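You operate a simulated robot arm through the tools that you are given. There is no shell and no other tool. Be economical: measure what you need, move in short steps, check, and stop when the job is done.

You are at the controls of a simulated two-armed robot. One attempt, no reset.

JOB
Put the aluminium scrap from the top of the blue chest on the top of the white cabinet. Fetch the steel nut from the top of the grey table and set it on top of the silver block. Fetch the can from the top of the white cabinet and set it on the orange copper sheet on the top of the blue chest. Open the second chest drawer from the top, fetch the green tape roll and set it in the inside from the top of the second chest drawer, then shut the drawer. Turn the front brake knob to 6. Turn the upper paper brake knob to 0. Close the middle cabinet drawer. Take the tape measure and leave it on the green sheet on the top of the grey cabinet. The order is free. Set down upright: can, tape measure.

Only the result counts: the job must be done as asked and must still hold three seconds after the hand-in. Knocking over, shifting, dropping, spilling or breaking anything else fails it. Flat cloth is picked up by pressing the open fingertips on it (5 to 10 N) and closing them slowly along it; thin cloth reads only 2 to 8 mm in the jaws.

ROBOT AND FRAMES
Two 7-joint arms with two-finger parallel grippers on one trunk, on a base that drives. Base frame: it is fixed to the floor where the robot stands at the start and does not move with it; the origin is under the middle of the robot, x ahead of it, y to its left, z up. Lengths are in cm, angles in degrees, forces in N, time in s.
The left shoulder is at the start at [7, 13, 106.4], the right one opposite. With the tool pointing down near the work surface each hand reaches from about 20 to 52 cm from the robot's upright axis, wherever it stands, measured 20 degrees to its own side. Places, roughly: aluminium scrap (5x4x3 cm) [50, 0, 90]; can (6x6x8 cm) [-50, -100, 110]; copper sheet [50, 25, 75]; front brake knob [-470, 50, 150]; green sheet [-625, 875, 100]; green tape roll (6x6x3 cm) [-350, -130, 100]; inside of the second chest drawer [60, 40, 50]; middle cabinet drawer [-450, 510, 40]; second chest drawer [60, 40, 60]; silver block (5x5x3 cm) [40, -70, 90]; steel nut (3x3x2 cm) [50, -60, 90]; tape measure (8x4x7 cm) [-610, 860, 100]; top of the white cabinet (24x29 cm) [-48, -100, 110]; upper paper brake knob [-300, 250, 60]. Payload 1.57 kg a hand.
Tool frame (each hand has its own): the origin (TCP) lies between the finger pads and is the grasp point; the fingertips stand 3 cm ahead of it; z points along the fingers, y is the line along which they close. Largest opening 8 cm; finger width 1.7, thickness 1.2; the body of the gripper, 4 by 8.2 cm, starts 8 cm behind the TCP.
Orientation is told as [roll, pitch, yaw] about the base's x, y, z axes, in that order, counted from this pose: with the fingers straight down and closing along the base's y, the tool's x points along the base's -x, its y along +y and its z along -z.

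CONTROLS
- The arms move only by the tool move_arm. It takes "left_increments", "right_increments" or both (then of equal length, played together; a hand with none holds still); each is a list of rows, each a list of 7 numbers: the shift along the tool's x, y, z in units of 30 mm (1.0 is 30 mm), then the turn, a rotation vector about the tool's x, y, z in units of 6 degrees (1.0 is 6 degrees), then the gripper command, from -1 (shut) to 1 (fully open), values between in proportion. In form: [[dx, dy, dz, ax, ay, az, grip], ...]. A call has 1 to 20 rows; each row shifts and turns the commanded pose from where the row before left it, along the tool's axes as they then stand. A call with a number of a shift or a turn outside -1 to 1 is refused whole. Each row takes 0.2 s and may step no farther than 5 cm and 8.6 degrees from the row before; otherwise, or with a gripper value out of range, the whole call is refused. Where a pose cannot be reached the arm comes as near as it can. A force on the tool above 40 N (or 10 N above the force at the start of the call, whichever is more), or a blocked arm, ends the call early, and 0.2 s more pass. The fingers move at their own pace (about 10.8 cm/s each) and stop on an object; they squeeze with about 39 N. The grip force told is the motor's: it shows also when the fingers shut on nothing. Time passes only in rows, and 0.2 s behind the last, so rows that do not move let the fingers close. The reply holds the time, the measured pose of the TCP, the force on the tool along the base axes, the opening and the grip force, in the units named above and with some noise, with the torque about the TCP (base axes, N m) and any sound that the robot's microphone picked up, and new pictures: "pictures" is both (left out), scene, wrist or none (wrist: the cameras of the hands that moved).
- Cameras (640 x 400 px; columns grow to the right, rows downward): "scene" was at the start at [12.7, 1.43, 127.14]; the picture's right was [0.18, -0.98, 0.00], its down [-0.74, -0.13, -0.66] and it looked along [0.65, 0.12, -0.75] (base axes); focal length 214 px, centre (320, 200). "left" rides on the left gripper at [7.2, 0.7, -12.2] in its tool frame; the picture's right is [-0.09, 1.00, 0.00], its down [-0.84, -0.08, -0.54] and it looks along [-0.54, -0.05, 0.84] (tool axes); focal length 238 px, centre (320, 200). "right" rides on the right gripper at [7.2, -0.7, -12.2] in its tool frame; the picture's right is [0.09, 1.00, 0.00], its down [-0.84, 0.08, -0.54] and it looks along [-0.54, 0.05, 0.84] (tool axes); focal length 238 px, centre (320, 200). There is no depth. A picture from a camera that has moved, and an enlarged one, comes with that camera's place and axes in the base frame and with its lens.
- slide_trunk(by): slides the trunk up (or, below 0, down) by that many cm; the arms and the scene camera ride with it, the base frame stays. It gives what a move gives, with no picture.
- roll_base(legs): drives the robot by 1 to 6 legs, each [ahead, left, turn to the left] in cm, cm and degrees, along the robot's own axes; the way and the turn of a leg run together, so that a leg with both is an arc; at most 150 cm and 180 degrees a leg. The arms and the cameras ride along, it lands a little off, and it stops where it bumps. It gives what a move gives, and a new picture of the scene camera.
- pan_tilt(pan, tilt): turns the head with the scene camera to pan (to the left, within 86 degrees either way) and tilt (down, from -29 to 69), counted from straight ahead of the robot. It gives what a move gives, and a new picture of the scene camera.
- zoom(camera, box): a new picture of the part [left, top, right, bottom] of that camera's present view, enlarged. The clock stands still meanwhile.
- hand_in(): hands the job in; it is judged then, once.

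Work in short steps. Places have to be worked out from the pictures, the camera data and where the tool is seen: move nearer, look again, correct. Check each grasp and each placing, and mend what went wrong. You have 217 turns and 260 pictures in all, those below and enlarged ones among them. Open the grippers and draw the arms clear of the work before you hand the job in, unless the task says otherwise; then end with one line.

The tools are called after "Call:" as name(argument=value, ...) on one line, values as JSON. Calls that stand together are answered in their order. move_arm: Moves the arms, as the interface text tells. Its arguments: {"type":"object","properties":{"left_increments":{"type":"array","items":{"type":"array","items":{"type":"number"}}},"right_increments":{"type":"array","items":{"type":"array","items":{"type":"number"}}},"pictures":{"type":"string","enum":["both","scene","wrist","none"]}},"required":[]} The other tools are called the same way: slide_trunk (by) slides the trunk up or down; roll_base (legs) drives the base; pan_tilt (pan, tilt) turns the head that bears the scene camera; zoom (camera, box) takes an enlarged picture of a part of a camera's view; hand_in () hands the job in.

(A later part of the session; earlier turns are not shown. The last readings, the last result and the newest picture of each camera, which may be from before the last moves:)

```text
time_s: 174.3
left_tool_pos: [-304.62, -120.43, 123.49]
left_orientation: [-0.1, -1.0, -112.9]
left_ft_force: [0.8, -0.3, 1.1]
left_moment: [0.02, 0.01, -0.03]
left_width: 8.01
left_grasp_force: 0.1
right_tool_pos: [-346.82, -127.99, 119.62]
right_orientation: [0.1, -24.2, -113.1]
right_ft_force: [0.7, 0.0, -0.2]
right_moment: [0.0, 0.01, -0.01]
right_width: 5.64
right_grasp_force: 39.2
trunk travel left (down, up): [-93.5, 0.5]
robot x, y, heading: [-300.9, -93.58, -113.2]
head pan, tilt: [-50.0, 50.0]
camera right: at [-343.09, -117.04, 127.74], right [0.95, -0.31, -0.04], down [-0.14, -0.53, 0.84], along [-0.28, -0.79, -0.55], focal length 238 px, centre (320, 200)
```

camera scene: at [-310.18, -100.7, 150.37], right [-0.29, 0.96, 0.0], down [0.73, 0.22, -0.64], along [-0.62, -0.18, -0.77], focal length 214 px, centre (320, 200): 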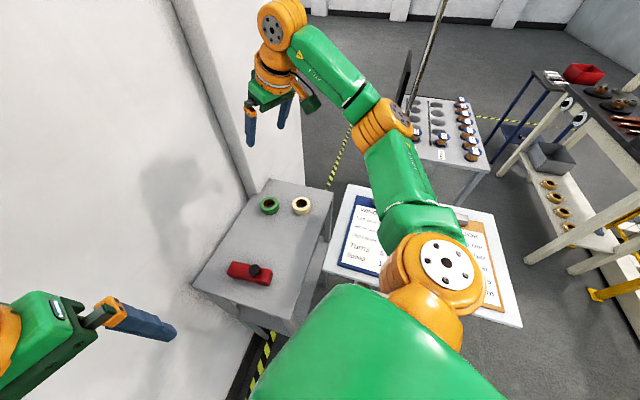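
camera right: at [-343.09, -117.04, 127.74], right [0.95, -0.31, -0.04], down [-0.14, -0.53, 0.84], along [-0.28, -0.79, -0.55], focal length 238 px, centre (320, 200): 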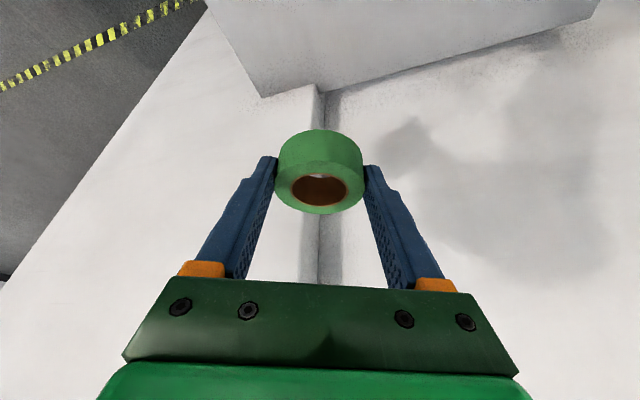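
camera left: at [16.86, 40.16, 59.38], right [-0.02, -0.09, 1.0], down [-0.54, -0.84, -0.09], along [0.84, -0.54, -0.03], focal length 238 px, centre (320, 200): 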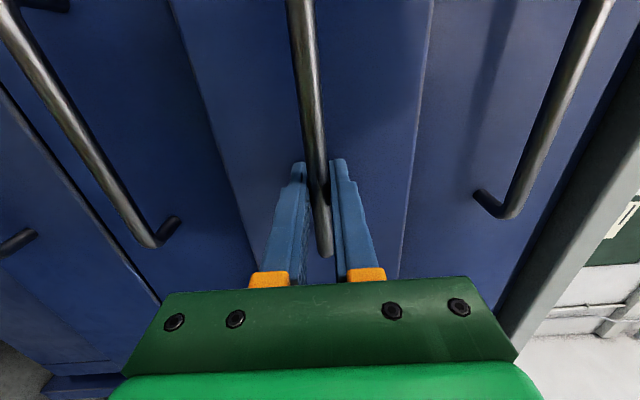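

Roll held (5.64 cm). Raise a bit more and back away over the stand.

Call:
move_arm(right_increments=[[0, 0.3, -0.8, 0, 0, 0, -1], [0.3, 0.3, -0.8, 0, 0, 0, -1], [0.3, 0.3, -0.4, 0, 0, 0, -1]], pictures="none")

Call:
roll_base(legs=[[-60, 0, 0], [0, 0, -90]])

Call:
pan_tilt(pan=0, tilt=10)

```text
time_s: 175.1
left_tool_pos: [-304.74, -120.36, 123.61]
left_orientation: [0.0, -1.0, -112.9]
left_ft_force: [0.3, 0.3, 0.4]
left_moment: [-0.02, -0.04, 0.0]
left_width: 8.01
left_grasp_force: 0.0
right_tool_pos: [-342.76, -125.22, 124.16]
right_orientation: [0.1, -24.2, -113.2]
right_ft_force: [-0.4, 0.2, 0.0]
right_moment: [-0.02, -0.03, 0.01]
right_width: 5.63
right_grasp_force: 39.2
trunk travel left (down, up): [-93.5, 0.5]
robot x, y, heading: [-300.82, -93.57, -113.3]
head pan, tilt: [-50.0, 50.0]
```

```text
time_s: 182.2
left_tool_pos: [-304.13, -35.33, 123.52]
left_orientation: [-0.1, -1.0, 156.6]
left_ft_force: [-0.2, 0.2, 0.1]
left_moment: [0.01, -0.01, 0.01]
left_width: 8.0
left_grasp_force: 0.0
right_tool_pos: [-308.72, 2.63, 124.21]
right_orientation: [0.0, -24.2, 156.3]
right_ft_force: [-0.9, -0.2, -1.0]
right_moment: [0.0, -0.03, 0.0]
right_width: 5.62
right_grasp_force: 39.5
trunk travel left (down, up): [-93.5, 0.5]
robot x, y, heading: [-278.03, -39.72, 156.3]
head pan, tilt: [-50.0, 50.0]
camera scene: at [-284.12, -30.19, 150.38], right [0.96, 0.28, 0.0], down [0.21, -0.74, -0.64], along [-0.18, 0.62, -0.77], focal length 214 px, centre (320, 200)
```

scene: 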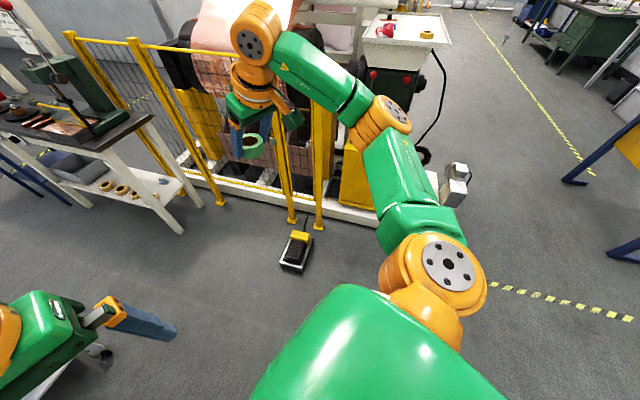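

```text
time_s: 183.4
left_tool_pos: [-304.08, -35.38, 123.47]
left_orientation: [-0.1, -0.9, 156.4]
left_ft_force: [-0.7, -0.6, 0.6]
left_moment: [-0.02, -0.01, 0.0]
left_width: 8.0
left_grasp_force: 0.1
right_tool_pos: [-308.42, 2.76, 124.02]
right_orientation: [0.1, -24.2, 156.3]
right_ft_force: [-0.2, 0.3, -0.9]
right_moment: [0.01, -0.04, 0.0]
right_width: 5.61
right_grasp_force: 39.3
trunk travel left (down, up): [-93.5, 0.5]
robot x, y, heading: [-277.5, -39.8, 155.9]
head pan, tilt: [0.0, 10.0]
camera scene: at [-290.45, -33.79, 156.56], right [0.41, 0.91, 0.0], down [0.16, -0.07, -0.98], along [-0.9, 0.4, -0.17], focal length 214 px, centre (320, 200)
```

scene: 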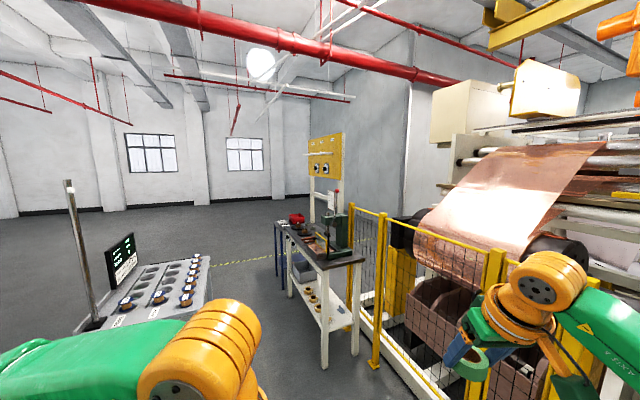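

The yellow panel ahead carries the dial knobs near [-470, 50, 150]. Zoom in.

Call:
zoom(camera="scene", box=[280, 120, 380, 270])

```text
2.67 times, centred on (330, 195) of scene
camera zoom: at [-290.45, -33.79, 156.56], right [0.41, 0.91, 0.0], down [0.16, -0.07, -0.98], along [-0.9, 0.4, -0.17], focal length 572 px, centre (293, 213)
```

zoom: 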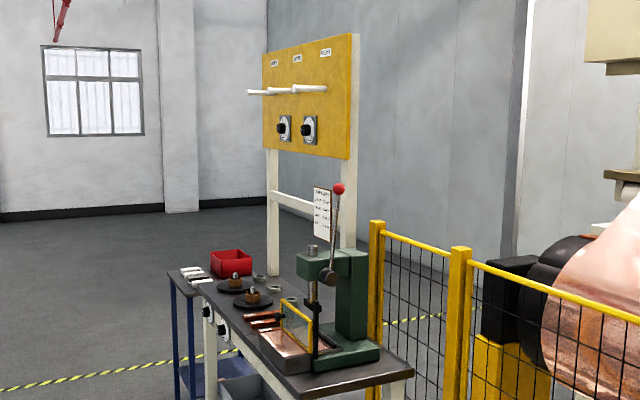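

Panel with two dials faces the bench side. I pull the right hand (with the roll) closer in, then drive down the aisle between trolley and bench.

Call:
move_arm(right_increments=[[0.9, 0, -0.4, 0, 0, 0, -1], [0.9, 0, -0.4, 0, 0, 0, -1], [0.9, 0, -0.4, 0, 0, 0, -1], [0.9, 0, -0.4, 0, 0, 0, -1], [0.9, 0, -0.4, 0, 0, 0, -1]], pictures="none")

Call:
roll_base(legs=[[0, 0, 24], [70, -24, 0]])

Call:
zoom(camera="scene", box=[220, 100, 460, 250])

```text
time_s: 184.6
left_tool_pos: [-304.0, -35.37, 123.72]
left_orientation: [-0.1, -1.1, 156.3]
left_ft_force: [-0.1, 0.4, 0.9]
left_moment: [0.01, 0.02, -0.01]
left_width: 8.01
left_grasp_force: 0.0
right_tool_pos: [-294.85, -3.32, 124.12]
right_orientation: [0.1, -24.3, 156.2]
right_ft_force: [-0.2, 0.3, -1.2]
right_moment: [0.01, 0.05, -0.01]
right_width: 5.61
right_grasp_force: 39.0
trunk travel left (down, up): [-93.5, 0.5]
robot x, y, heading: [-277.09, -39.62, 155.9]
head pan, tilt: [0.0, 10.0]
```

```text
time_s: 189.9
left_tool_pos: [-373.94, -23.32, 123.66]
left_orientation: [-0.1, -1.1, -179.4]
left_ft_force: [-0.8, -0.5, 0.3]
left_moment: [0.02, 0.01, -0.01]
left_width: 8.02
left_grasp_force: 0.1
right_tool_pos: [-378.85, 9.78, 124.02]
right_orientation: [0.2, -24.2, -179.5]
right_ft_force: [0.3, 0.0, -0.2]
right_moment: [0.04, -0.02, 0.0]
right_width: 5.58
right_grasp_force: 38.5
trunk travel left (down, up): [-93.5, 0.5]
robot x, y, heading: [-348.11, -16.04, -179.8]
head pan, tilt: [0.0, 10.0]
camera scene: at [-362.18, -16.35, 156.59], right [-0.01, 1.0, 0.0], down [0.17, 0.0, -0.98], along [-0.98, -0.01, -0.17], focal length 214 px, centre (320, 200)
```

scene: 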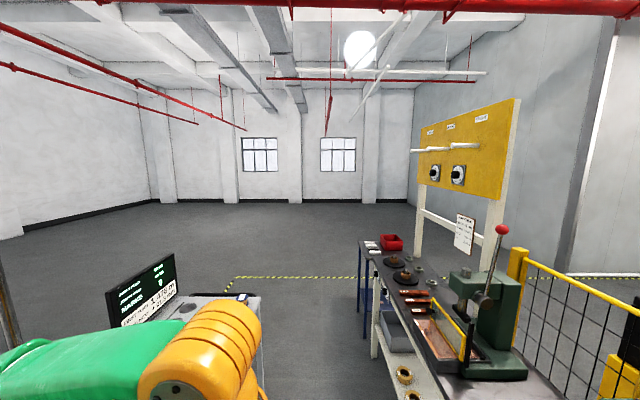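

```text
2.67 times, centred on (340, 175) of scene
camera zoom: at [-362.18, -16.35, 156.59], right [-0.01, 1.0, 0.0], down [0.17, 0.0, -0.98], along [-0.98, -0.01, -0.17], focal length 572 px, centre (267, 267)
```

zoom: 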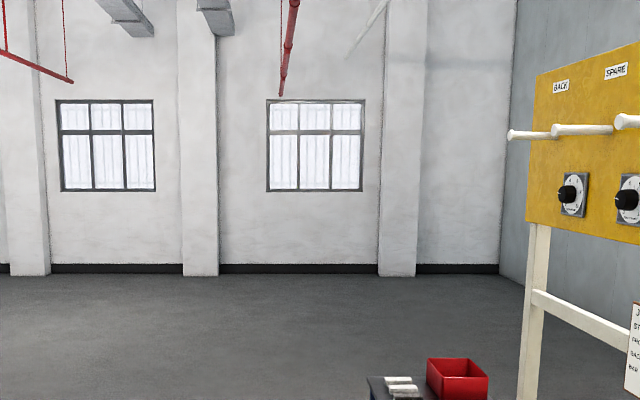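

Front-brake candidate knob triangulates to ≈ [-472, 53, 150.6]. I drive to x ≈ −462 in the aisle and turn to face the panel.

Call:
roll_base(legs=[[114, 0, 0], [0, 0, -90]])

Call:
zoom(camera="scene", box=[200, 80, 440, 230])

```text
time_s: 199.5
left_tool_pos: [-466.93, 11.58, 123.47]
left_orientation: [0.0, -1.0, 87.9]
left_ft_force: [0.5, 0.4, -0.3]
left_moment: [0.0, 0.0, -0.02]
left_width: 8.01
left_grasp_force: 0.1
right_tool_pos: [-433.78, 14.82, 124.06]
right_orientation: [0.1, -24.2, 87.8]
right_ft_force: [0.4, 0.3, -0.6]
right_moment: [0.0, -0.01, 0.0]
right_width: 5.58
right_grasp_force: 39.3
trunk travel left (down, up): [-93.5, 0.5]
robot x, y, heading: [-461.24, -15.02, 87.6]
head pan, tilt: [0.0, 10.0]
camera scene: at [-460.62, -0.56, 156.57], right [1.0, -0.04, 0.0], down [-0.01, -0.17, -0.98], along [0.04, 0.98, -0.17], focal length 214 px, centre (320, 200)
```

scene: 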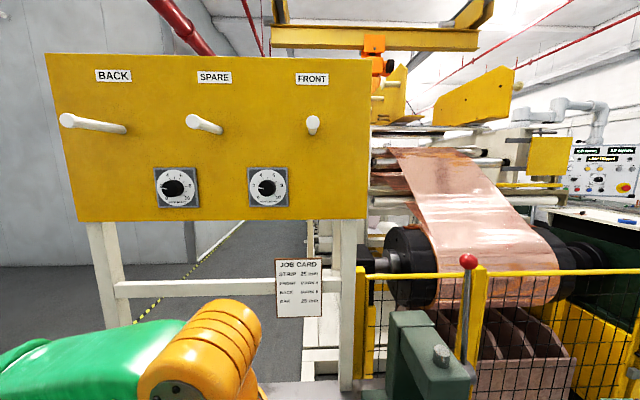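

```text
2.67 times, centred on (320, 155) of scene
camera zoom: at [-460.62, -0.56, 156.57], right [1.0, -0.04, 0.0], down [-0.01, -0.17, -0.98], along [0.04, 0.98, -0.17], focal length 572 px, centre (320, 320)
```

zoom: 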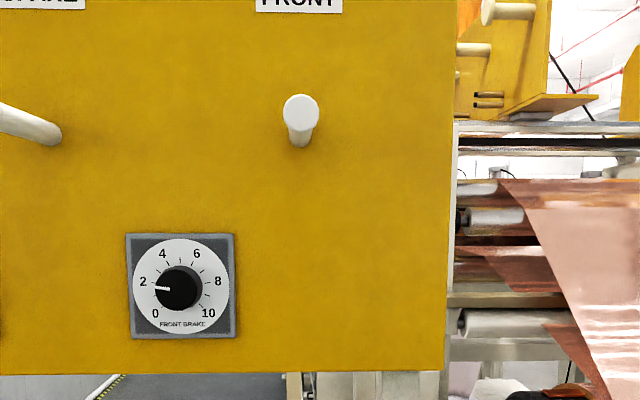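

The right dial reads FRONT BRAKE, pointer ≈ 1.8, scale 27° per unit clockwise; 6 needs ≈ +114°. I square the base, and pitch the left tool forward.

Call:
roll_base(legs=[[0, 0, 2.3]])

Call:
move_arm(left_increments=[[-0.5, 0, 0, 0, -1, 0, 1], [-0.497, 0, 0.052, 0, -1, 0, 1], [-0.489, 0, 0.104, 0, -1, 0, 1], [-0.476, 0, 0.155, 0, -1, 0, 1], [-0.457, 0, 0.203, 0, -1, 0, 1], [-0.433, 0, 0.25, 0, -1, 0, 1], [-0.405, 0, 0.294, 0, -1, 0, 1], [-0.372, 0, 0.335, 0, -1, 0, 1], [-0.335, 0, 0.372, 0, -1, 0, 1], [-0.294, 0, 0.405, 0, -1, 0, 1], [-0.25, 0, 0.433, 0, -1, 0, 1], [-0.203, 0, 0.457, 0, -1, 0, 1], [-0.155, 0, 0.476, 0, -1, 0, 1], [-0.104, 0, 0.489, 0, -1, 0, 1], [-0.052, 0, 0.497, 0, -1, 0, 1]], pictures="none")

```text
time_s: 200.3
left_tool_pos: [-467.88, 11.32, 123.56]
left_orientation: [-0.2, -1.0, 90.1]
left_ft_force: [-0.5, -0.1, -0.7]
left_moment: [-0.02, 0.04, 0.02]
left_width: 8.0
left_grasp_force: 0.0
right_tool_pos: [-434.92, 15.89, 124.09]
right_orientation: [0.1, -24.2, 89.8]
right_ft_force: [0.6, 0.1, -1.2]
right_moment: [-0.01, 0.02, 0.0]
right_width: 5.59
right_grasp_force: 39.1
trunk travel left (down, up): [-93.5, 0.5]
robot x, y, heading: [-460.96, -15.39, 89.8]
head pan, tilt: [0.0, 10.0]
camera scene: at [-461.05, -0.59, 156.57], right [1.0, 0.0, 0.0], down [0.0, -0.17, -0.98], along [0.0, 0.98, -0.17], focal length 214 px, centre (320, 200)
```

scene: 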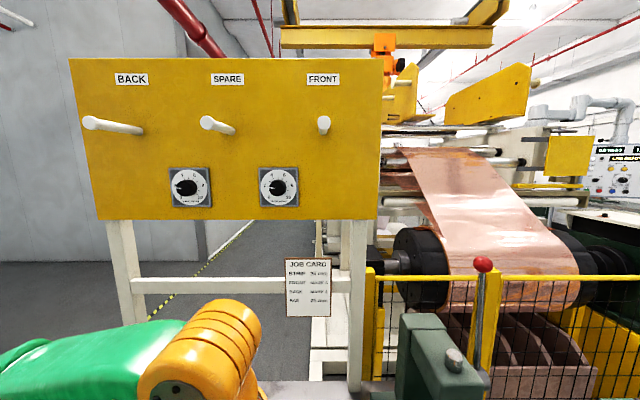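

```text
time_s: 203.5
left_tool_pos: [-467.77, 33.67, 123.84]
left_orientation: [-178.4, -88.9, -91.5]
left_ft_force: [0.1, 0.0, 0.1]
left_moment: [0.01, 0.0, 0.0]
left_width: 8.01
left_grasp_force: 0.0
right_tool_pos: [-434.87, 16.0, 124.03]
right_orientation: [0.2, -24.1, 89.9]
right_ft_force: [-0.2, 0.5, 0.5]
right_moment: [0.02, 0.0, 0.01]
right_width: 5.58
right_grasp_force: 39.2
trunk travel left (down, up): [-93.5, 0.5]
robot x, y, heading: [-461.36, -15.05, 89.7]
head pan, tilt: [0.0, 10.0]
```

Raise to the knob's height and align laterally, then roll the wrist −57° as the starting angle.

Call:
move_arm(left_increments=[[-0.89, 0.117, 0, 0, 0, 0, 1], [-0.89, 0.117, 0, 0, 0, 0, 1], [-0.89, 0.117, 0, 0, 0, 0, 1], [-0.89, 0.117, 0, 0, 0, 0, 1], [-0.89, 0.117, 0, 0, 0, 0, 1], [-0.89, 0.117, 0, 0, 0, 0, 1], [-0.89, 0.117, 0, 0, 0, 0, 1], [-0.89, 0.117, 0, 0, 0, 0, 1], [-0.89, 0.117, 0, 0, 0, 0, 1], [-0.89, 0.117, 0, 0, 0, 0, 1]], pictures="wrist")

```text
time_s: 205.7
left_tool_pos: [-471.69, 33.32, 150.67]
left_orientation: [-176.2, -89.1, -93.7]
left_ft_force: [0.0, 0.9, -0.1]
left_moment: [0.03, 0.0, 0.0]
left_width: 8.0
left_grasp_force: 0.1
right_tool_pos: [-434.95, 15.86, 124.17]
right_orientation: [0.1, -24.2, 90.0]
right_ft_force: [0.1, -0.2, -0.5]
right_moment: [0.0, -0.04, 0.04]
right_width: 5.56
right_grasp_force: 39.1
trunk travel left (down, up): [-93.5, 0.5]
robot x, y, heading: [-461.43, -14.8, 89.8]
head pan, tilt: [0.0, 10.0]
camera left: at [-472.36, 21.32, 143.29], right [-1.0, 0.0, 0.09], down [0.08, -0.56, 0.83], along [0.05, 0.83, 0.55], focal length 238 px, centre (320, 200)
```

left: 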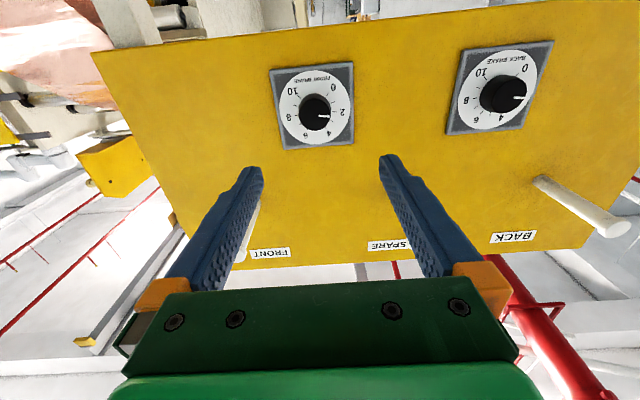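

Knob ≈ [-471.2, ~51, 150.5], aligned with the tool. Zoom to read the pointer precisely, and roll the wrist −57°.

Call:
zoom(camera="left", box=[250, 50, 370, 160])

Call:
roll_base(legs=[[6, 0, 0]])

Call:
move_arm(left_increments=[[0, 0, 0, 0, 0, -0.96, 1], [0, 0, 0, 0, 0, -0.96, 1], [0, 0, 0, 0, 0, -0.96, 1], [0, 0, 0, 0, 0, -0.96, 1], [0, 0, 0, 0, 0, -0.96, 1], [0, 0, 0, 0, 0, -0.96, 1], [0, 0, 0, 0, 0, -0.96, 1], [0, 0, 0, 0, 0, -0.96, 1], [0, 0, 0, 0, 0, -0.96, 1], [0, 0, 0, 0, 0, -0.96, 1]], pictures="wrist")

```text
3.64 times, centred on (310, 105) of left
camera zoom: at [-472.36, 21.32, 143.29], right [-1.0, 0.0, 0.09], down [0.08, -0.56, 0.83], along [0.05, 0.83, 0.55], focal length 867 px, centre (356, 546)
```

zoom: 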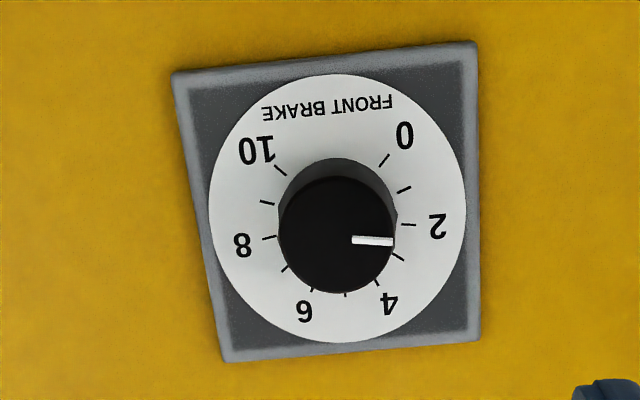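

```text
time_s: 206.7
left_tool_pos: [-471.5, 38.03, 151.13]
left_orientation: [-175.7, -88.5, -94.4]
left_ft_force: [0.4, -1.2, 0.1]
left_moment: [-0.05, -0.01, 0.01]
left_width: 7.99
left_grasp_force: 0.0
right_tool_pos: [-434.87, 20.72, 124.39]
right_orientation: [0.2, -24.7, 90.0]
right_ft_force: [0.5, -1.3, 0.2]
right_moment: [0.04, 0.01, -0.01]
right_width: 5.56
right_grasp_force: 39.3
trunk travel left (down, up): [-93.5, 0.5]
robot x, y, heading: [-461.12, -9.03, 89.5]
head pan, tilt: [0.0, 10.0]
camera scene: at [-461.11, 4.02, 156.7], right [1.0, -0.01, 0.0], down [0.0, -0.16, -0.99], along [0.01, 0.99, -0.16], focal length 214 px, centre (320, 200)
```

scene: 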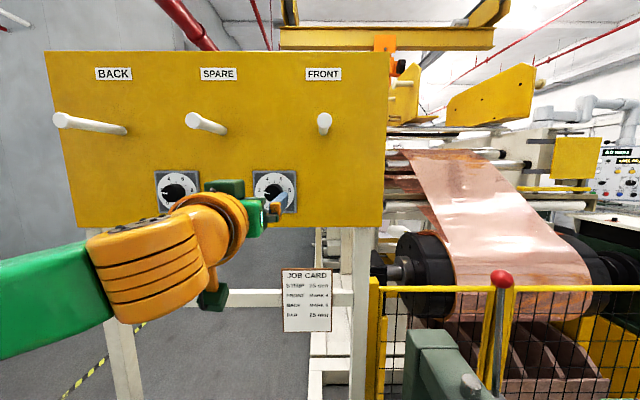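

```text
time_s: 208.9
left_tool_pos: [-471.54, 39.23, 150.71]
left_orientation: [-91.2, -32.2, -179.4]
left_ft_force: [0.7, -0.6, -0.5]
left_moment: [0.0, -0.03, -0.02]
left_width: 8.03
left_grasp_force: 0.1
right_tool_pos: [-434.89, 21.73, 124.11]
right_orientation: [0.1, -24.2, 89.9]
right_ft_force: [0.3, -0.6, 0.1]
right_moment: [-0.01, -0.02, -0.03]
right_width: 5.54
right_grasp_force: 39.0
trunk travel left (down, up): [-93.5, 0.5]
robot x, y, heading: [-460.99, -9.0, 89.6]
head pan, tilt: [0.0, 10.0]
camera left: at [-465.83, 27.2, 146.04], right [-0.61, 0.01, -0.79], down [-0.67, -0.55, 0.5], along [-0.43, 0.83, 0.34], focal length 238 px, centre (320, 200)
```

left: 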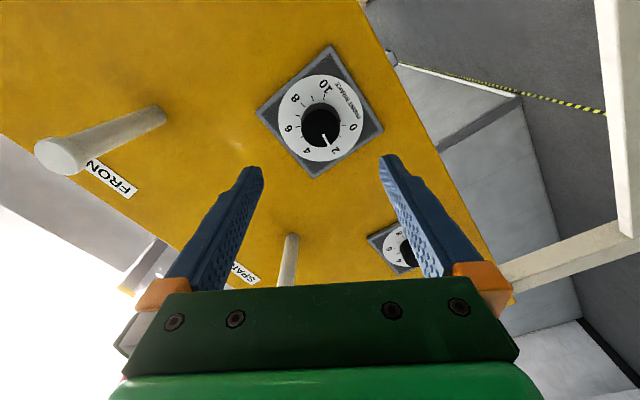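

Pointer sits at 2.0, so 108° clockwise is needed. Geometry puts knob front at y ≈ 53.5 and panel at ≈ 57. Advance 10 cm and check.

Call:
move_arm(left_increments=[[0.08, -0.05, 0.8, 0, 0, 0, 1], [0, 0, 0.8, 0, 0, 0, 1], [0, 0, 0.9, 0, 0, 0, 1], [0, 0, 0.9, 0, 0, 0, 1]], pictures="wrist")

```text
time_s: 209.9
left_tool_pos: [-471.43, 49.19, 150.85]
left_orientation: [-91.5, -32.4, -179.1]
left_ft_force: [0.2, -0.9, -0.3]
left_moment: [-0.03, -0.01, 0.02]
left_width: 8.01
left_grasp_force: 0.0
right_tool_pos: [-434.88, 21.5, 124.18]
right_orientation: [0.1, -24.2, 89.9]
right_ft_force: [-0.5, -0.6, -1.3]
right_moment: [-0.01, -0.02, 0.03]
right_width: 5.57
right_grasp_force: 39.2
trunk travel left (down, up): [-93.5, 0.5]
robot x, y, heading: [-460.92, -8.96, 89.8]
head pan, tilt: [0.0, 10.0]
camera left: at [-465.7, 37.11, 146.26], right [-0.61, 0.02, -0.79], down [-0.67, -0.55, 0.5], along [-0.43, 0.83, 0.35], focal length 238 px, centre (320, 200)
```

left: 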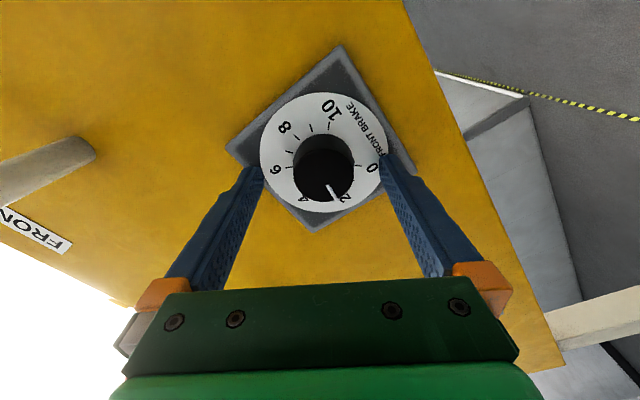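

Two-view fit: panel at y ≈ 52.9, knob offset ≈ 1.2 cm along the tool's x. Shift by that without advancing, and recheck.

Call:
move_arm(left_increments=[[0.2, 0.02, 0, 0, 0, 0, 1], [0.2, 0.02, 0, 0, 0, 0, 1]], pictures="wrist")

```text
time_s: 210.5
left_tool_pos: [-470.49, 49.26, 150.22]
left_orientation: [-91.2, -32.2, -179.2]
left_ft_force: [-1.8, -2.3, 1.5]
left_moment: [-0.05, 0.13, 0.14]
left_width: 7.99
left_grasp_force: 0.1
right_tool_pos: [-434.95, 21.58, 124.02]
right_orientation: [-0.1, -24.2, 90.0]
right_ft_force: [-0.1, -0.2, -0.4]
right_moment: [0.01, -0.02, -0.02]
right_width: 5.53
right_grasp_force: 38.3
trunk travel left (down, up): [-93.5, 0.5]
robot x, y, heading: [-461.08, -9.32, 89.6]
head pan, tilt: [0.0, 10.0]
camera left: at [-464.75, 37.23, 145.53], right [-0.61, 0.01, -0.79], down [-0.67, -0.55, 0.5], along [-0.43, 0.83, 0.35], focal length 238 px, centre (320, 200)
```

left: 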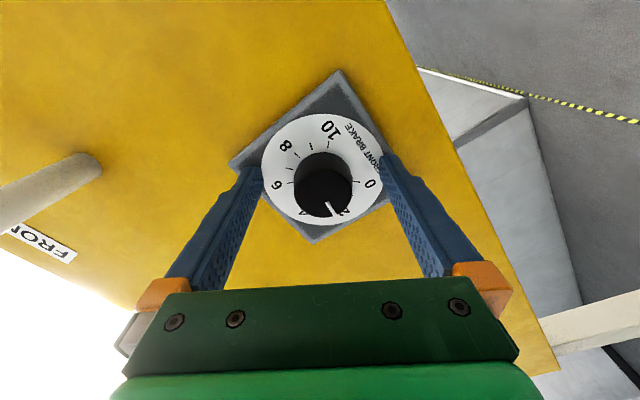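

Nearly centred. Nudge, back off 3 mm from the panel, and close on the knob.

Call:
move_arm(left_increments=[[0.1, 0.07, -0.1, 0, 0, 0, 1], [0, 0, 0, 0, 0, 0, 0.2], [0, 0, 0, 0, 0, 0, -1], [0, 0, 0, 0, 0, 0, -1], [0, 0, 0, 0, 0, 0, -1]], pictures="wrist")

```text
time_s: 211.7
left_tool_pos: [-470.22, 49.25, 149.89]
left_orientation: [-91.1, -32.2, -179.3]
left_ft_force: [0.5, 0.9, 4.4]
left_moment: [0.02, 0.01, -0.43]
left_width: 3.83
left_grasp_force: 43.9
right_tool_pos: [-434.72, 21.79, 124.05]
right_orientation: [0.2, -24.2, 89.7]
right_ft_force: [-0.1, -1.0, -0.7]
right_moment: [-0.02, 0.0, -0.02]
right_width: 5.53
right_grasp_force: 38.9
trunk travel left (down, up): [-93.5, 0.5]
robot x, y, heading: [-461.63, -8.65, 89.9]
head pan, tilt: [0.0, 10.0]
camera left: at [-464.47, 37.12, 145.16], right [-0.61, 0.01, -0.79], down [-0.67, -0.55, 0.5], along [-0.43, 0.83, 0.35], focal length 238 px, centre (320, 200)
```

left: 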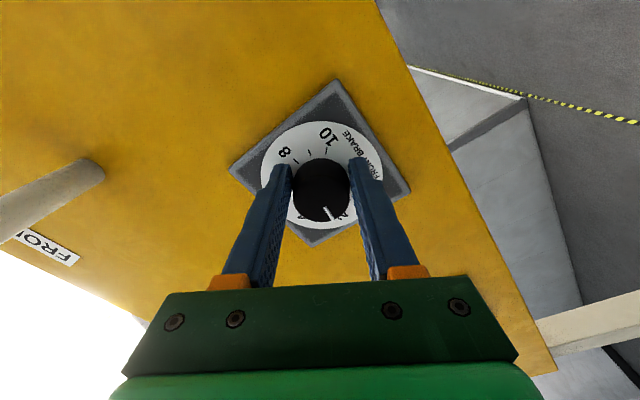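

Knob gripped (3.8 cm) with small side force. Turn +36° first and check.

Call:
move_arm(left_increments=[[0, 0, 0, 0, 0, 1, -1], [0, 0, 0, 0, 0, 1, -1], [0, 0, 0, 0, 0, 1, -1], [0, 0, 0, 0, 0, 1, -1], [0, 0, 0, 0, 0, 1, -1], [0, 0, 0, 0, 0, 1, -1]], pictures="wrist")

```text
time_s: 212.9
left_tool_pos: [-470.49, 49.09, 149.44]
left_orientation: [-90.9, -60.2, -179.1]
left_ft_force: [-2.2, -5.8, -9.2]
left_moment: [0.36, -0.08, 0.17]
left_width: 3.86
left_grasp_force: 44.1
right_tool_pos: [-435.08, 21.59, 124.15]
right_orientation: [0.0, -24.2, 89.9]
right_ft_force: [0.2, 0.4, -0.3]
right_moment: [0.0, 0.0, 0.01]
right_width: 5.5
right_grasp_force: 38.9
trunk travel left (down, up): [-93.5, 0.5]
robot x, y, heading: [-461.14, -8.7, 89.7]
head pan, tilt: [0.0, 10.0]
stopped in row 5 (left hand): the force on the tool passed its limit at 42 N (the readings are from after the stop); the commanded pose is now the measured one
camera left: at [-467.55, 37.1, 142.77], right [-0.91, 0.0, -0.42], down [-0.35, -0.55, 0.76], along [-0.23, 0.84, 0.5], focal length 238 px, centre (320, 200)
```

left: 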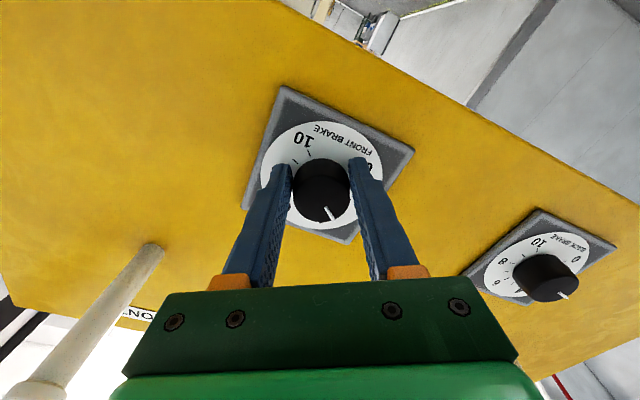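

Knob turned ~28° with the hand but the grip is ~0.8 cm off-centre, building side force. Open, shift along tool x, regrip.

Call:
move_arm(left_increments=[[0, 0, 0, 0, 0, 0, 0.1], [0, 0, 0, 0, 0, 0, 0.2], [0.25, 0.04, 0, 0, 0, 0, 0.2], [0, 0, 0, 0, 0, 0, -1], [0, 0, 0, 0, 0, 0, -1], [0, 0, 0, 0, 0, 0, -1]], pictures="wrist")

```text
time_s: 214.3
left_tool_pos: [-468.8, 49.29, 148.82]
left_orientation: [-90.9, -60.7, -179.7]
left_ft_force: [13.5, -9.4, -21.5]
left_moment: [-0.56, -0.21, -0.23]
left_width: 0.0
left_grasp_force: 21.3
right_tool_pos: [-434.17, 21.75, 123.94]
right_orientation: [0.5, -24.2, 89.6]
right_ft_force: [-0.2, -1.1, -0.4]
right_moment: [0.0, -0.03, -0.01]
right_width: 5.51
right_grasp_force: 39.0
trunk travel left (down, up): [-93.5, 0.5]
robot x, y, heading: [-461.48, -9.22, 89.6]
head pan, tilt: [0.0, 10.0]
camera left: at [-465.95, 37.24, 141.99], right [-0.91, 0.01, -0.41], down [-0.35, -0.55, 0.76], along [-0.22, 0.84, 0.5], focal length 238 px, centre (320, 200)
```

left: 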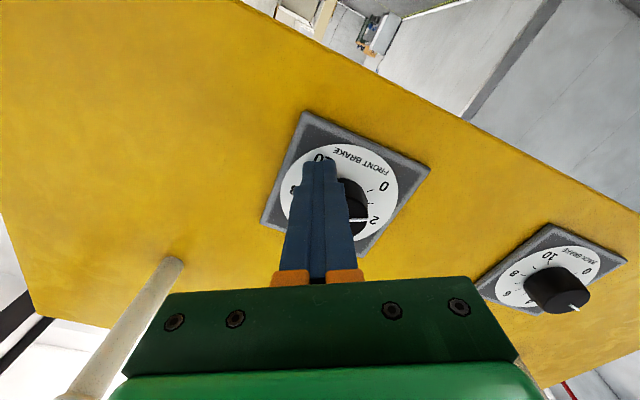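

The fingers slipped off beside the knob. Open, back out 6 cm and look anew.

Call:
move_arm(left_increments=[[0, 0, -0.1, 0, 0, 0, -0.5], [0, 0, -0.7, 0, 0, 0, -0.5], [0, 0, -0.7, 0, 0, 0, 0.5], [0, 0, -0.6, 0, 0, 0, 1]], pictures="wrist")

```text
time_s: 215.3
left_tool_pos: [-469.68, 42.76, 148.84]
left_orientation: [-91.2, -60.4, -178.7]
left_ft_force: [0.8, 0.5, -0.2]
left_moment: [-0.02, -0.02, 0.02]
left_width: 8.01
left_grasp_force: 0.0
right_tool_pos: [-434.7, 21.78, 124.01]
right_orientation: [0.2, -24.2, 89.9]
right_ft_force: [-0.3, 0.8, -0.4]
right_moment: [-0.01, 0.04, -0.02]
right_width: 5.48
right_grasp_force: 39.5
trunk travel left (down, up): [-93.5, 0.5]
robot x, y, heading: [-461.56, -9.14, 89.8]
head pan, tilt: [0.0, 10.0]
camera left: at [-466.75, 30.8, 142.03], right [-0.91, 0.0, -0.41], down [-0.34, -0.55, 0.76], along [-0.22, 0.83, 0.5], focal length 238 px, centre (320, 200)
```

left: 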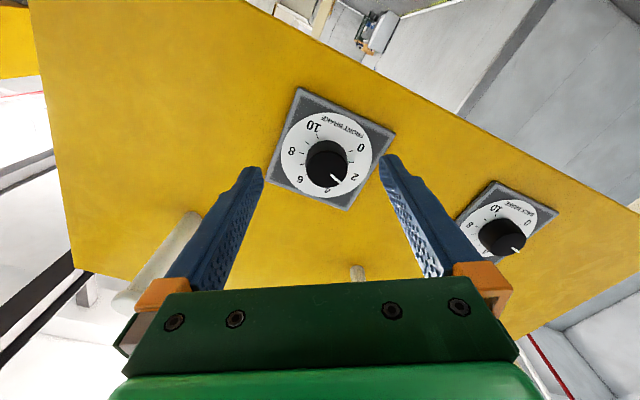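

Pointer is now ≈ 3. Multi-view fit puts the knob axis at x ≈ −470.85, z ≈ 149.8. Correct the hand by (−1.3, +0.55) cm in tool x,y and advance again.

Call:
move_arm(left_increments=[[-0.22, 0.1, 0, 0, 0, 0, 1], [-0.22, 0.09, 0, 0, 0, 0, 1], [0, 0, 0.7, 0, 0, 0, 1], [0, 0, 0.7, 0, 0, 0, 1], [0, 0, 0.65, 0, 0, 0, 1]], pictures="wrist")

```text
time_s: 216.5
left_tool_pos: [-471.12, 49.02, 149.62]
left_orientation: [-91.1, -60.3, -179.1]
left_ft_force: [-0.2, 0.1, 0.1]
left_moment: [-0.01, 0.03, 0.02]
left_width: 7.98
left_grasp_force: 0.0
right_tool_pos: [-434.87, 21.69, 123.98]
right_orientation: [0.1, -24.2, 89.9]
right_ft_force: [-0.4, 0.6, -0.8]
right_moment: [0.0, 0.01, -0.01]
right_width: 5.51
right_grasp_force: 39.0
trunk travel left (down, up): [-93.5, 0.5]
robot x, y, heading: [-461.27, -8.98, 89.3]
head pan, tilt: [0.0, 10.0]
camera left: at [-468.1, 37.05, 142.95], right [-0.91, 0.0, -0.41], down [-0.35, -0.55, 0.76], along [-0.23, 0.84, 0.5], focal length 238 px, centre (320, 200)
```

left: 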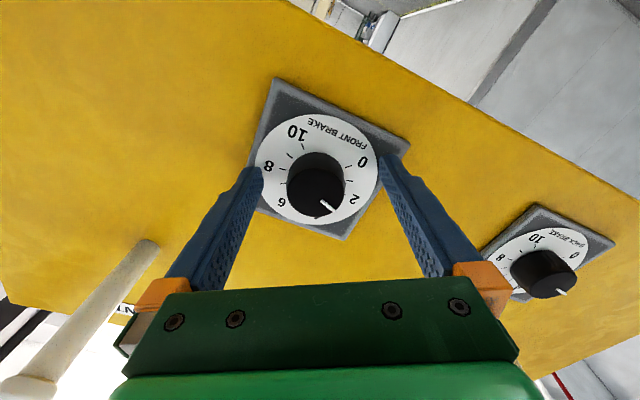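

Well centred now. Small nudge, then grip.

Call:
move_arm(left_increments=[[-0.06, -0.06, 0, 0, 0, 0, 0.3], [0, 0, 0, 0, 0, 0, -1], [0, 0, 0, 0, 0, 0, -1], [0, 0, 0, 0, 0, 0, -1]], pictures="wrist")

```text
time_s: 217.5
left_tool_pos: [-470.86, 49.13, 150.0]
left_orientation: [-91.2, -60.3, -178.9]
left_ft_force: [1.1, 2.5, 7.2]
left_moment: [0.15, 0.03, -0.11]
left_width: 3.95
left_grasp_force: 44.5
right_tool_pos: [-434.8, 21.69, 124.17]
right_orientation: [0.1, -24.3, 89.7]
right_ft_force: [0.2, 0.2, -0.2]
right_moment: [-0.01, 0.0, -0.01]
right_width: 5.5
right_grasp_force: 39.1
trunk travel left (down, up): [-93.5, 0.5]
robot x, y, heading: [-461.29, -8.84, 89.6]
head pan, tilt: [0.0, 10.0]
camera left: at [-467.91, 37.03, 143.26], right [-0.91, 0.0, -0.41], down [-0.35, -0.55, 0.76], along [-0.22, 0.83, 0.5], focal length 238 px, centre (320, 200)
```

left: 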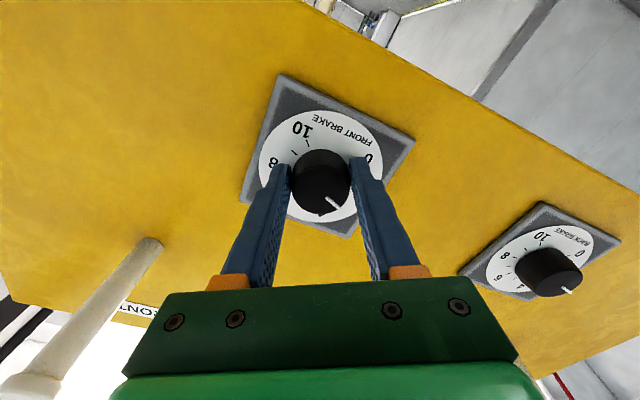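

Grip at full diameter (3.95). Turn in rows of 6°, 6 rows.

Call:
move_arm(left_increments=[[0, 0, 0, 0, 0, 1, -1], [0, 0, 0, 0, 0, 1, -1], [0, 0, 0, 0, 0, 1, -1], [0, 0, 0, 0, 0, 1, -1], [0, 0, 0, 0, 0, 1, -1], [0, 0, 0, 0, 0, 1, -1]], pictures="wrist")

```text
time_s: 218.9
left_tool_pos: [-471.19, 48.96, 149.9]
left_orientation: [95.3, -83.6, -4.9]
left_ft_force: [-2.5, 5.6, 11.3]
left_moment: [0.43, 0.0, -0.18]
left_width: 3.91
left_grasp_force: 44.4
right_tool_pos: [-435.08, 21.86, 124.14]
right_orientation: [0.0, -24.1, 89.8]
right_ft_force: [0.6, 0.0, -0.5]
right_moment: [0.0, 0.02, 0.01]
right_width: 5.5
right_grasp_force: 39.4
trunk travel left (down, up): [-93.5, 0.5]
robot x, y, heading: [-461.24, -9.03, 89.6]
head pan, tilt: [0.0, 10.0]
camera left: at [-472.64, 37.02, 142.7], right [-0.98, 0.0, 0.2], down [0.17, -0.55, 0.82], along [0.11, 0.84, 0.54], focal length 238 px, centre (320, 200)
```

left: 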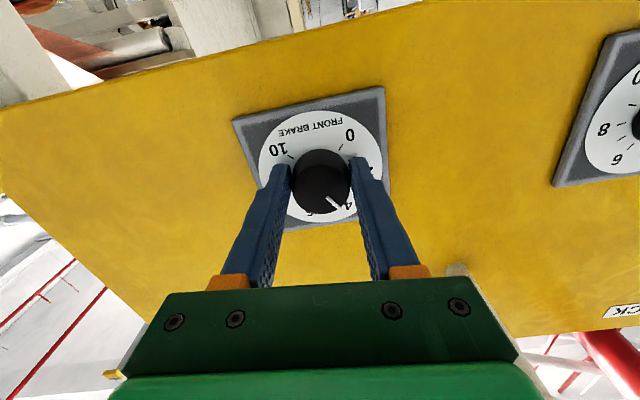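

Knob follows (pointer just past 4). Turn on 42°.

Call:
move_arm(left_increments=[[0, 0, 0, 0, 0, 1, -1], [0, 0, 0, 0, 0, 1, -1], [0, 0, 0, 0, 0, 1, -1], [0, 0, 0, 0, 0, 1, -1], [0, 0, 0, 0, 0, 1, -1], [0, 0, 0, 0, 0, 1, -1], [0, 0, 0, 0, 0, 1, -1]], pictures="wrist")

```text
time_s: 220.7
left_tool_pos: [-471.5, 48.9, 150.17]
left_orientation: [91.2, -41.7, -0.6]
left_ft_force: [-3.8, 3.3, 5.3]
left_moment: [0.4, -0.02, -0.16]
left_width: 3.9
left_grasp_force: 44.9
right_tool_pos: [-435.11, 21.79, 124.08]
right_orientation: [0.0, -24.2, 89.8]
right_ft_force: [-0.6, 0.3, 0.5]
right_moment: [0.02, -0.03, 0.01]
right_width: 5.5
right_grasp_force: 39.3
trunk travel left (down, up): [-93.5, 0.5]
robot x, y, heading: [-461.51, -9.56, 89.9]
head pan, tilt: [0.0, 10.0]
stopped in row 7 (left hand): the force on the tool passed its limit at 41 N (the readings are from after the stop); the commanded pose is now the measured one
camera left: at [-477.3, 36.96, 145.56], right [-0.59, -0.02, 0.8], down [0.68, -0.55, 0.49], along [0.43, 0.84, 0.34], focal length 238 px, centre (320, 200)
```

left: 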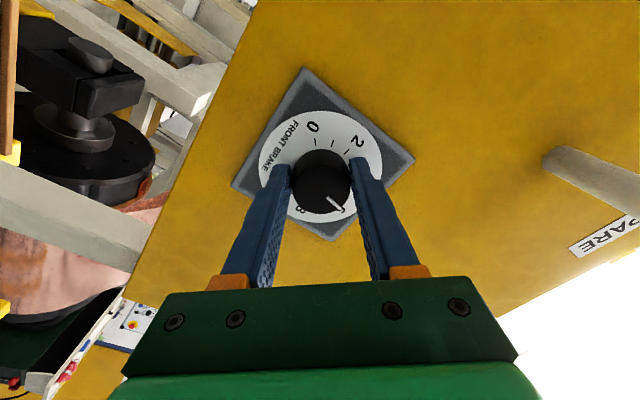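

About 78° turned in this grip. Release, back off 6 cm and read the dial.

Call:
move_arm(left_increments=[[0, 0, 0, 0, 0, 0, 0], [0, 0, 0, 0, 0, 0, 0.8], [0, 0, -0.6, 0, 0, 0, 1], [0, 0, -0.8, 0, 0, 0, 1], [0, 0, -0.8, 0, 0, 0, 1]], pictures="none")

Call:
zoom(camera="left", box=[230, 50, 430, 230])

Call:
zoom(camera="scene", box=[220, 140, 340, 230])

```text
time_s: 221.9
left_tool_pos: [-471.19, 42.34, 150.11]
left_orientation: [91.1, -41.6, -0.6]
left_ft_force: [-0.2, 0.6, -0.5]
left_moment: [0.02, -0.05, 0.01]
left_width: 8.01
left_grasp_force: 0.1
right_tool_pos: [-434.91, 21.65, 124.06]
right_orientation: [0.1, -24.2, 89.9]
right_ft_force: [-0.2, -0.7, -0.3]
right_moment: [0.02, 0.04, 0.0]
right_width: 5.48
right_grasp_force: 38.9
trunk travel left (down, up): [-93.5, 0.5]
robot x, y, heading: [-461.25, -9.19, 89.8]
head pan, tilt: [0.0, 10.0]
```

```text
2.22 times, centred on (330, 140) of left
camera zoom: at [-476.97, 30.17, 145.48], right [-0.59, -0.01, 0.81], down [0.68, -0.55, 0.49], along [0.43, 0.84, 0.33], focal length 530 px, centre (298, 333)
```

zoom: 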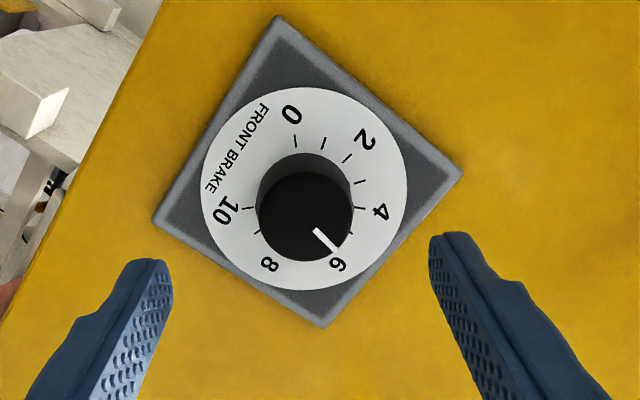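

```text
4.44 times, centred on (280, 185) of scene
camera zoom: at [-461.11, 5.21, 156.58], right [1.0, 0.0, 0.0], down [0.0, -0.17, -0.98], along [0.0, 0.98, -0.17], focal length 953 px, centre (498, 267)
```

zoom: 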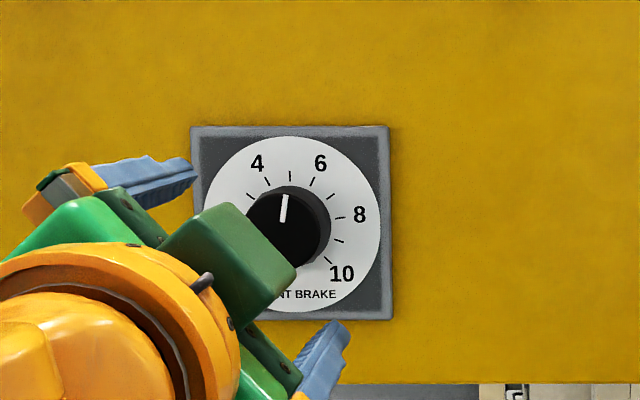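

Dial reads a bit over 5 — zoom tighter for the exact pointer angle.

Call:
zoom(camera="scene", box=[254, 160, 298, 204])

```text
9.09 times, centred on (276, 182) of scene
camera zoom: at [-461.11, 5.21, 156.58], right [1.0, 0.0, 0.0], down [0.0, -0.17, -0.98], along [0.0, 0.98, -0.17], focal length 1950 px, centre (720, 364)
```

zoom: 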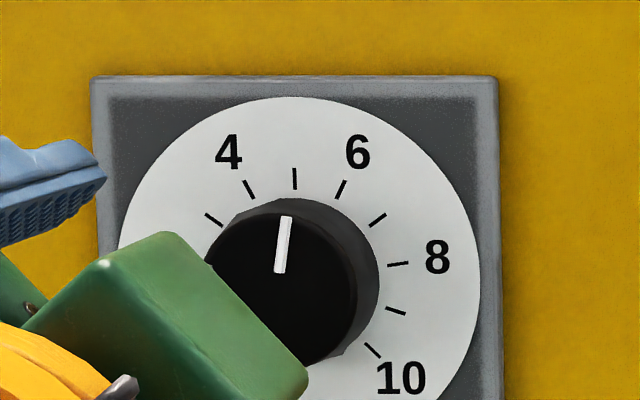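

Pointer at 5.27; 20° more. Re-advance, grip, turn 18°, and check with the scene camera before releasing.

Call:
move_arm(left_increments=[[0, 0, 0.7, 0, 0, 0, 1], [0, 0, 0.8, 0, 0, 0, 1], [0, 0, 0.7, 0, 0, 0, 1], [0, 0, 0, 0, 0, 0, 0.2], [0, 0, 0, 0, 0, 0, -1], [0, 0, 0, 0, 0, 0, -1], [0, 0, 0, 0, 0, 0, -1], [0, 0, 0, 0, 0, 1, -1], [0, 0, 0, 0, 0, 1, -1], [0, 0, 0, 0, 0, 1, -1]], pictures="wrist")

Call:
zoom(camera="scene", box=[254, 160, 298, 204])

```text
time_s: 224.1
left_tool_pos: [-471.41, 49.03, 150.33]
left_orientation: [91.4, -24.6, -0.2]
left_ft_force: [-2.1, 4.5, 6.3]
left_moment: [0.24, -0.02, -0.17]
left_width: 3.92
left_grasp_force: 43.8
right_tool_pos: [-435.04, 21.88, 124.06]
right_orientation: [0.0, -24.1, 89.9]
right_ft_force: [-0.4, -0.2, -0.8]
right_moment: [0.0, 0.01, 0.0]
right_width: 5.5
right_grasp_force: 38.5
trunk travel left (down, up): [-93.5, 0.5]
robot x, y, heading: [-461.53, -9.12, 89.7]
head pan, tilt: [0.0, 10.0]
stopped in row 10 (left hand): the force on the tool passed its limit at 43 N (the readings are from after the stop); the commanded pose is now the measured one
camera left: at [-478.18, 36.99, 147.61], right [-0.33, -0.02, 0.94], down [0.8, -0.54, 0.27], along [0.51, 0.84, 0.2], focal length 238 px, centre (320, 200)
```

left: 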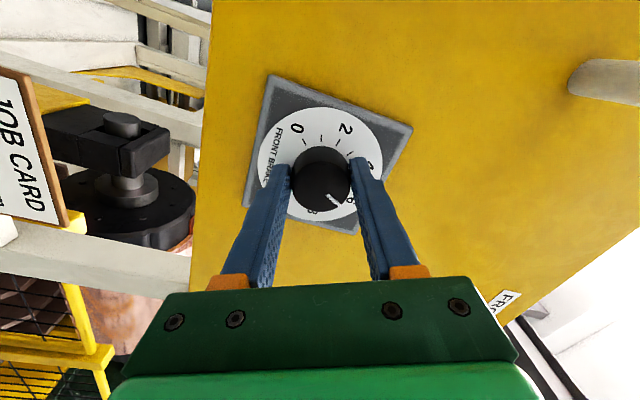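

```text
9.09 times, centred on (276, 182) of scene
camera zoom: at [-461.28, 5.45, 156.51], right [1.0, 0.0, 0.0], down [0.0, -0.17, -0.98], along [0.0, 0.98, -0.17], focal length 1950 px, centre (720, 364)
```

zoom: 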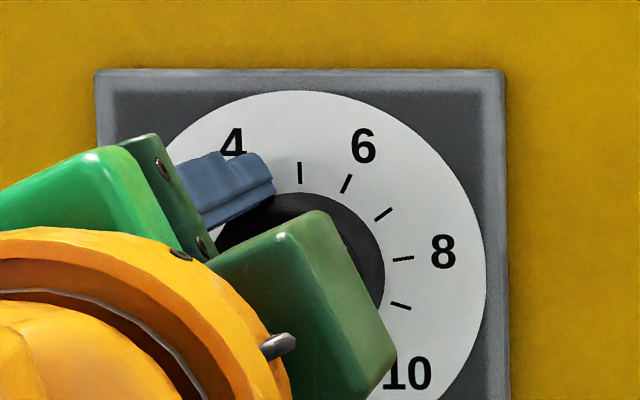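

Hidden by the hand; release, back off, and read again.

Call:
move_arm(left_increments=[[0, 0, 0, 0, 0, 0, 0], [0, 0, 0, 0, 0, 0, 0.8], [0, 0, -0.6, 0, 0, 0, 1], [0, 0, -0.8, 0, 0, 0, 1], [0, 0, -0.8, 0, 0, 0, 1], [0, 0, -0.8, 0, 0, 0, 1]], pictures="none")

Call:
zoom(camera="scene", box=[254, 160, 298, 204])

Call:
zoom(camera="left", box=[230, 50, 430, 230])

```text
time_s: 225.5
left_tool_pos: [-471.15, 39.97, 150.08]
left_orientation: [91.3, -24.4, -0.3]
left_ft_force: [0.7, -0.2, -0.5]
left_moment: [0.0, -0.01, -0.02]
left_width: 7.99
left_grasp_force: 0.0
right_tool_pos: [-434.86, 21.69, 124.06]
right_orientation: [0.0, -24.2, 89.9]
right_ft_force: [0.6, 0.2, -0.4]
right_moment: [0.03, 0.03, 0.03]
right_width: 5.47
right_grasp_force: 39.8
trunk travel left (down, up): [-93.5, 0.5]
robot x, y, heading: [-461.15, -9.08, 89.4]
head pan, tilt: [0.0, 10.0]
```

```text
9.09 times, centred on (276, 182) of scene
camera zoom: at [-461.14, 5.25, 156.58], right [1.0, 0.0, 0.0], down [0.0, -0.17, -0.98], along [0.0, 0.98, -0.17], focal length 1950 px, centre (720, 364)
```

zoom: 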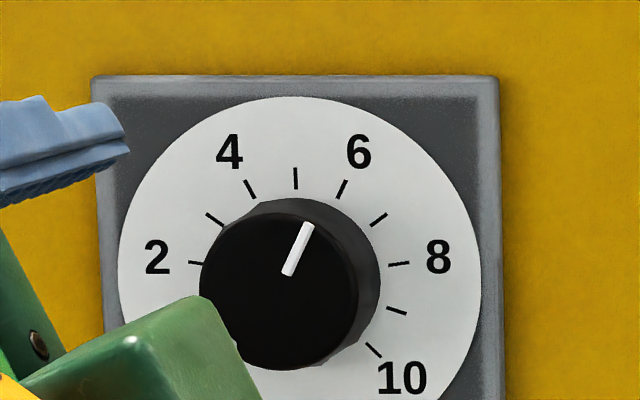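

```text
2.22 times, centred on (330, 140) of left
camera zoom: at [-477.94, 27.87, 147.45], right [-0.33, -0.02, 0.94], down [0.8, -0.54, 0.26], along [0.51, 0.84, 0.2], focal length 530 px, centre (298, 333)
```

zoom: 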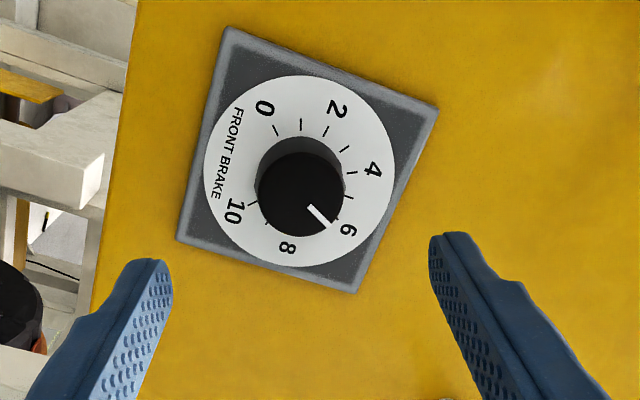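

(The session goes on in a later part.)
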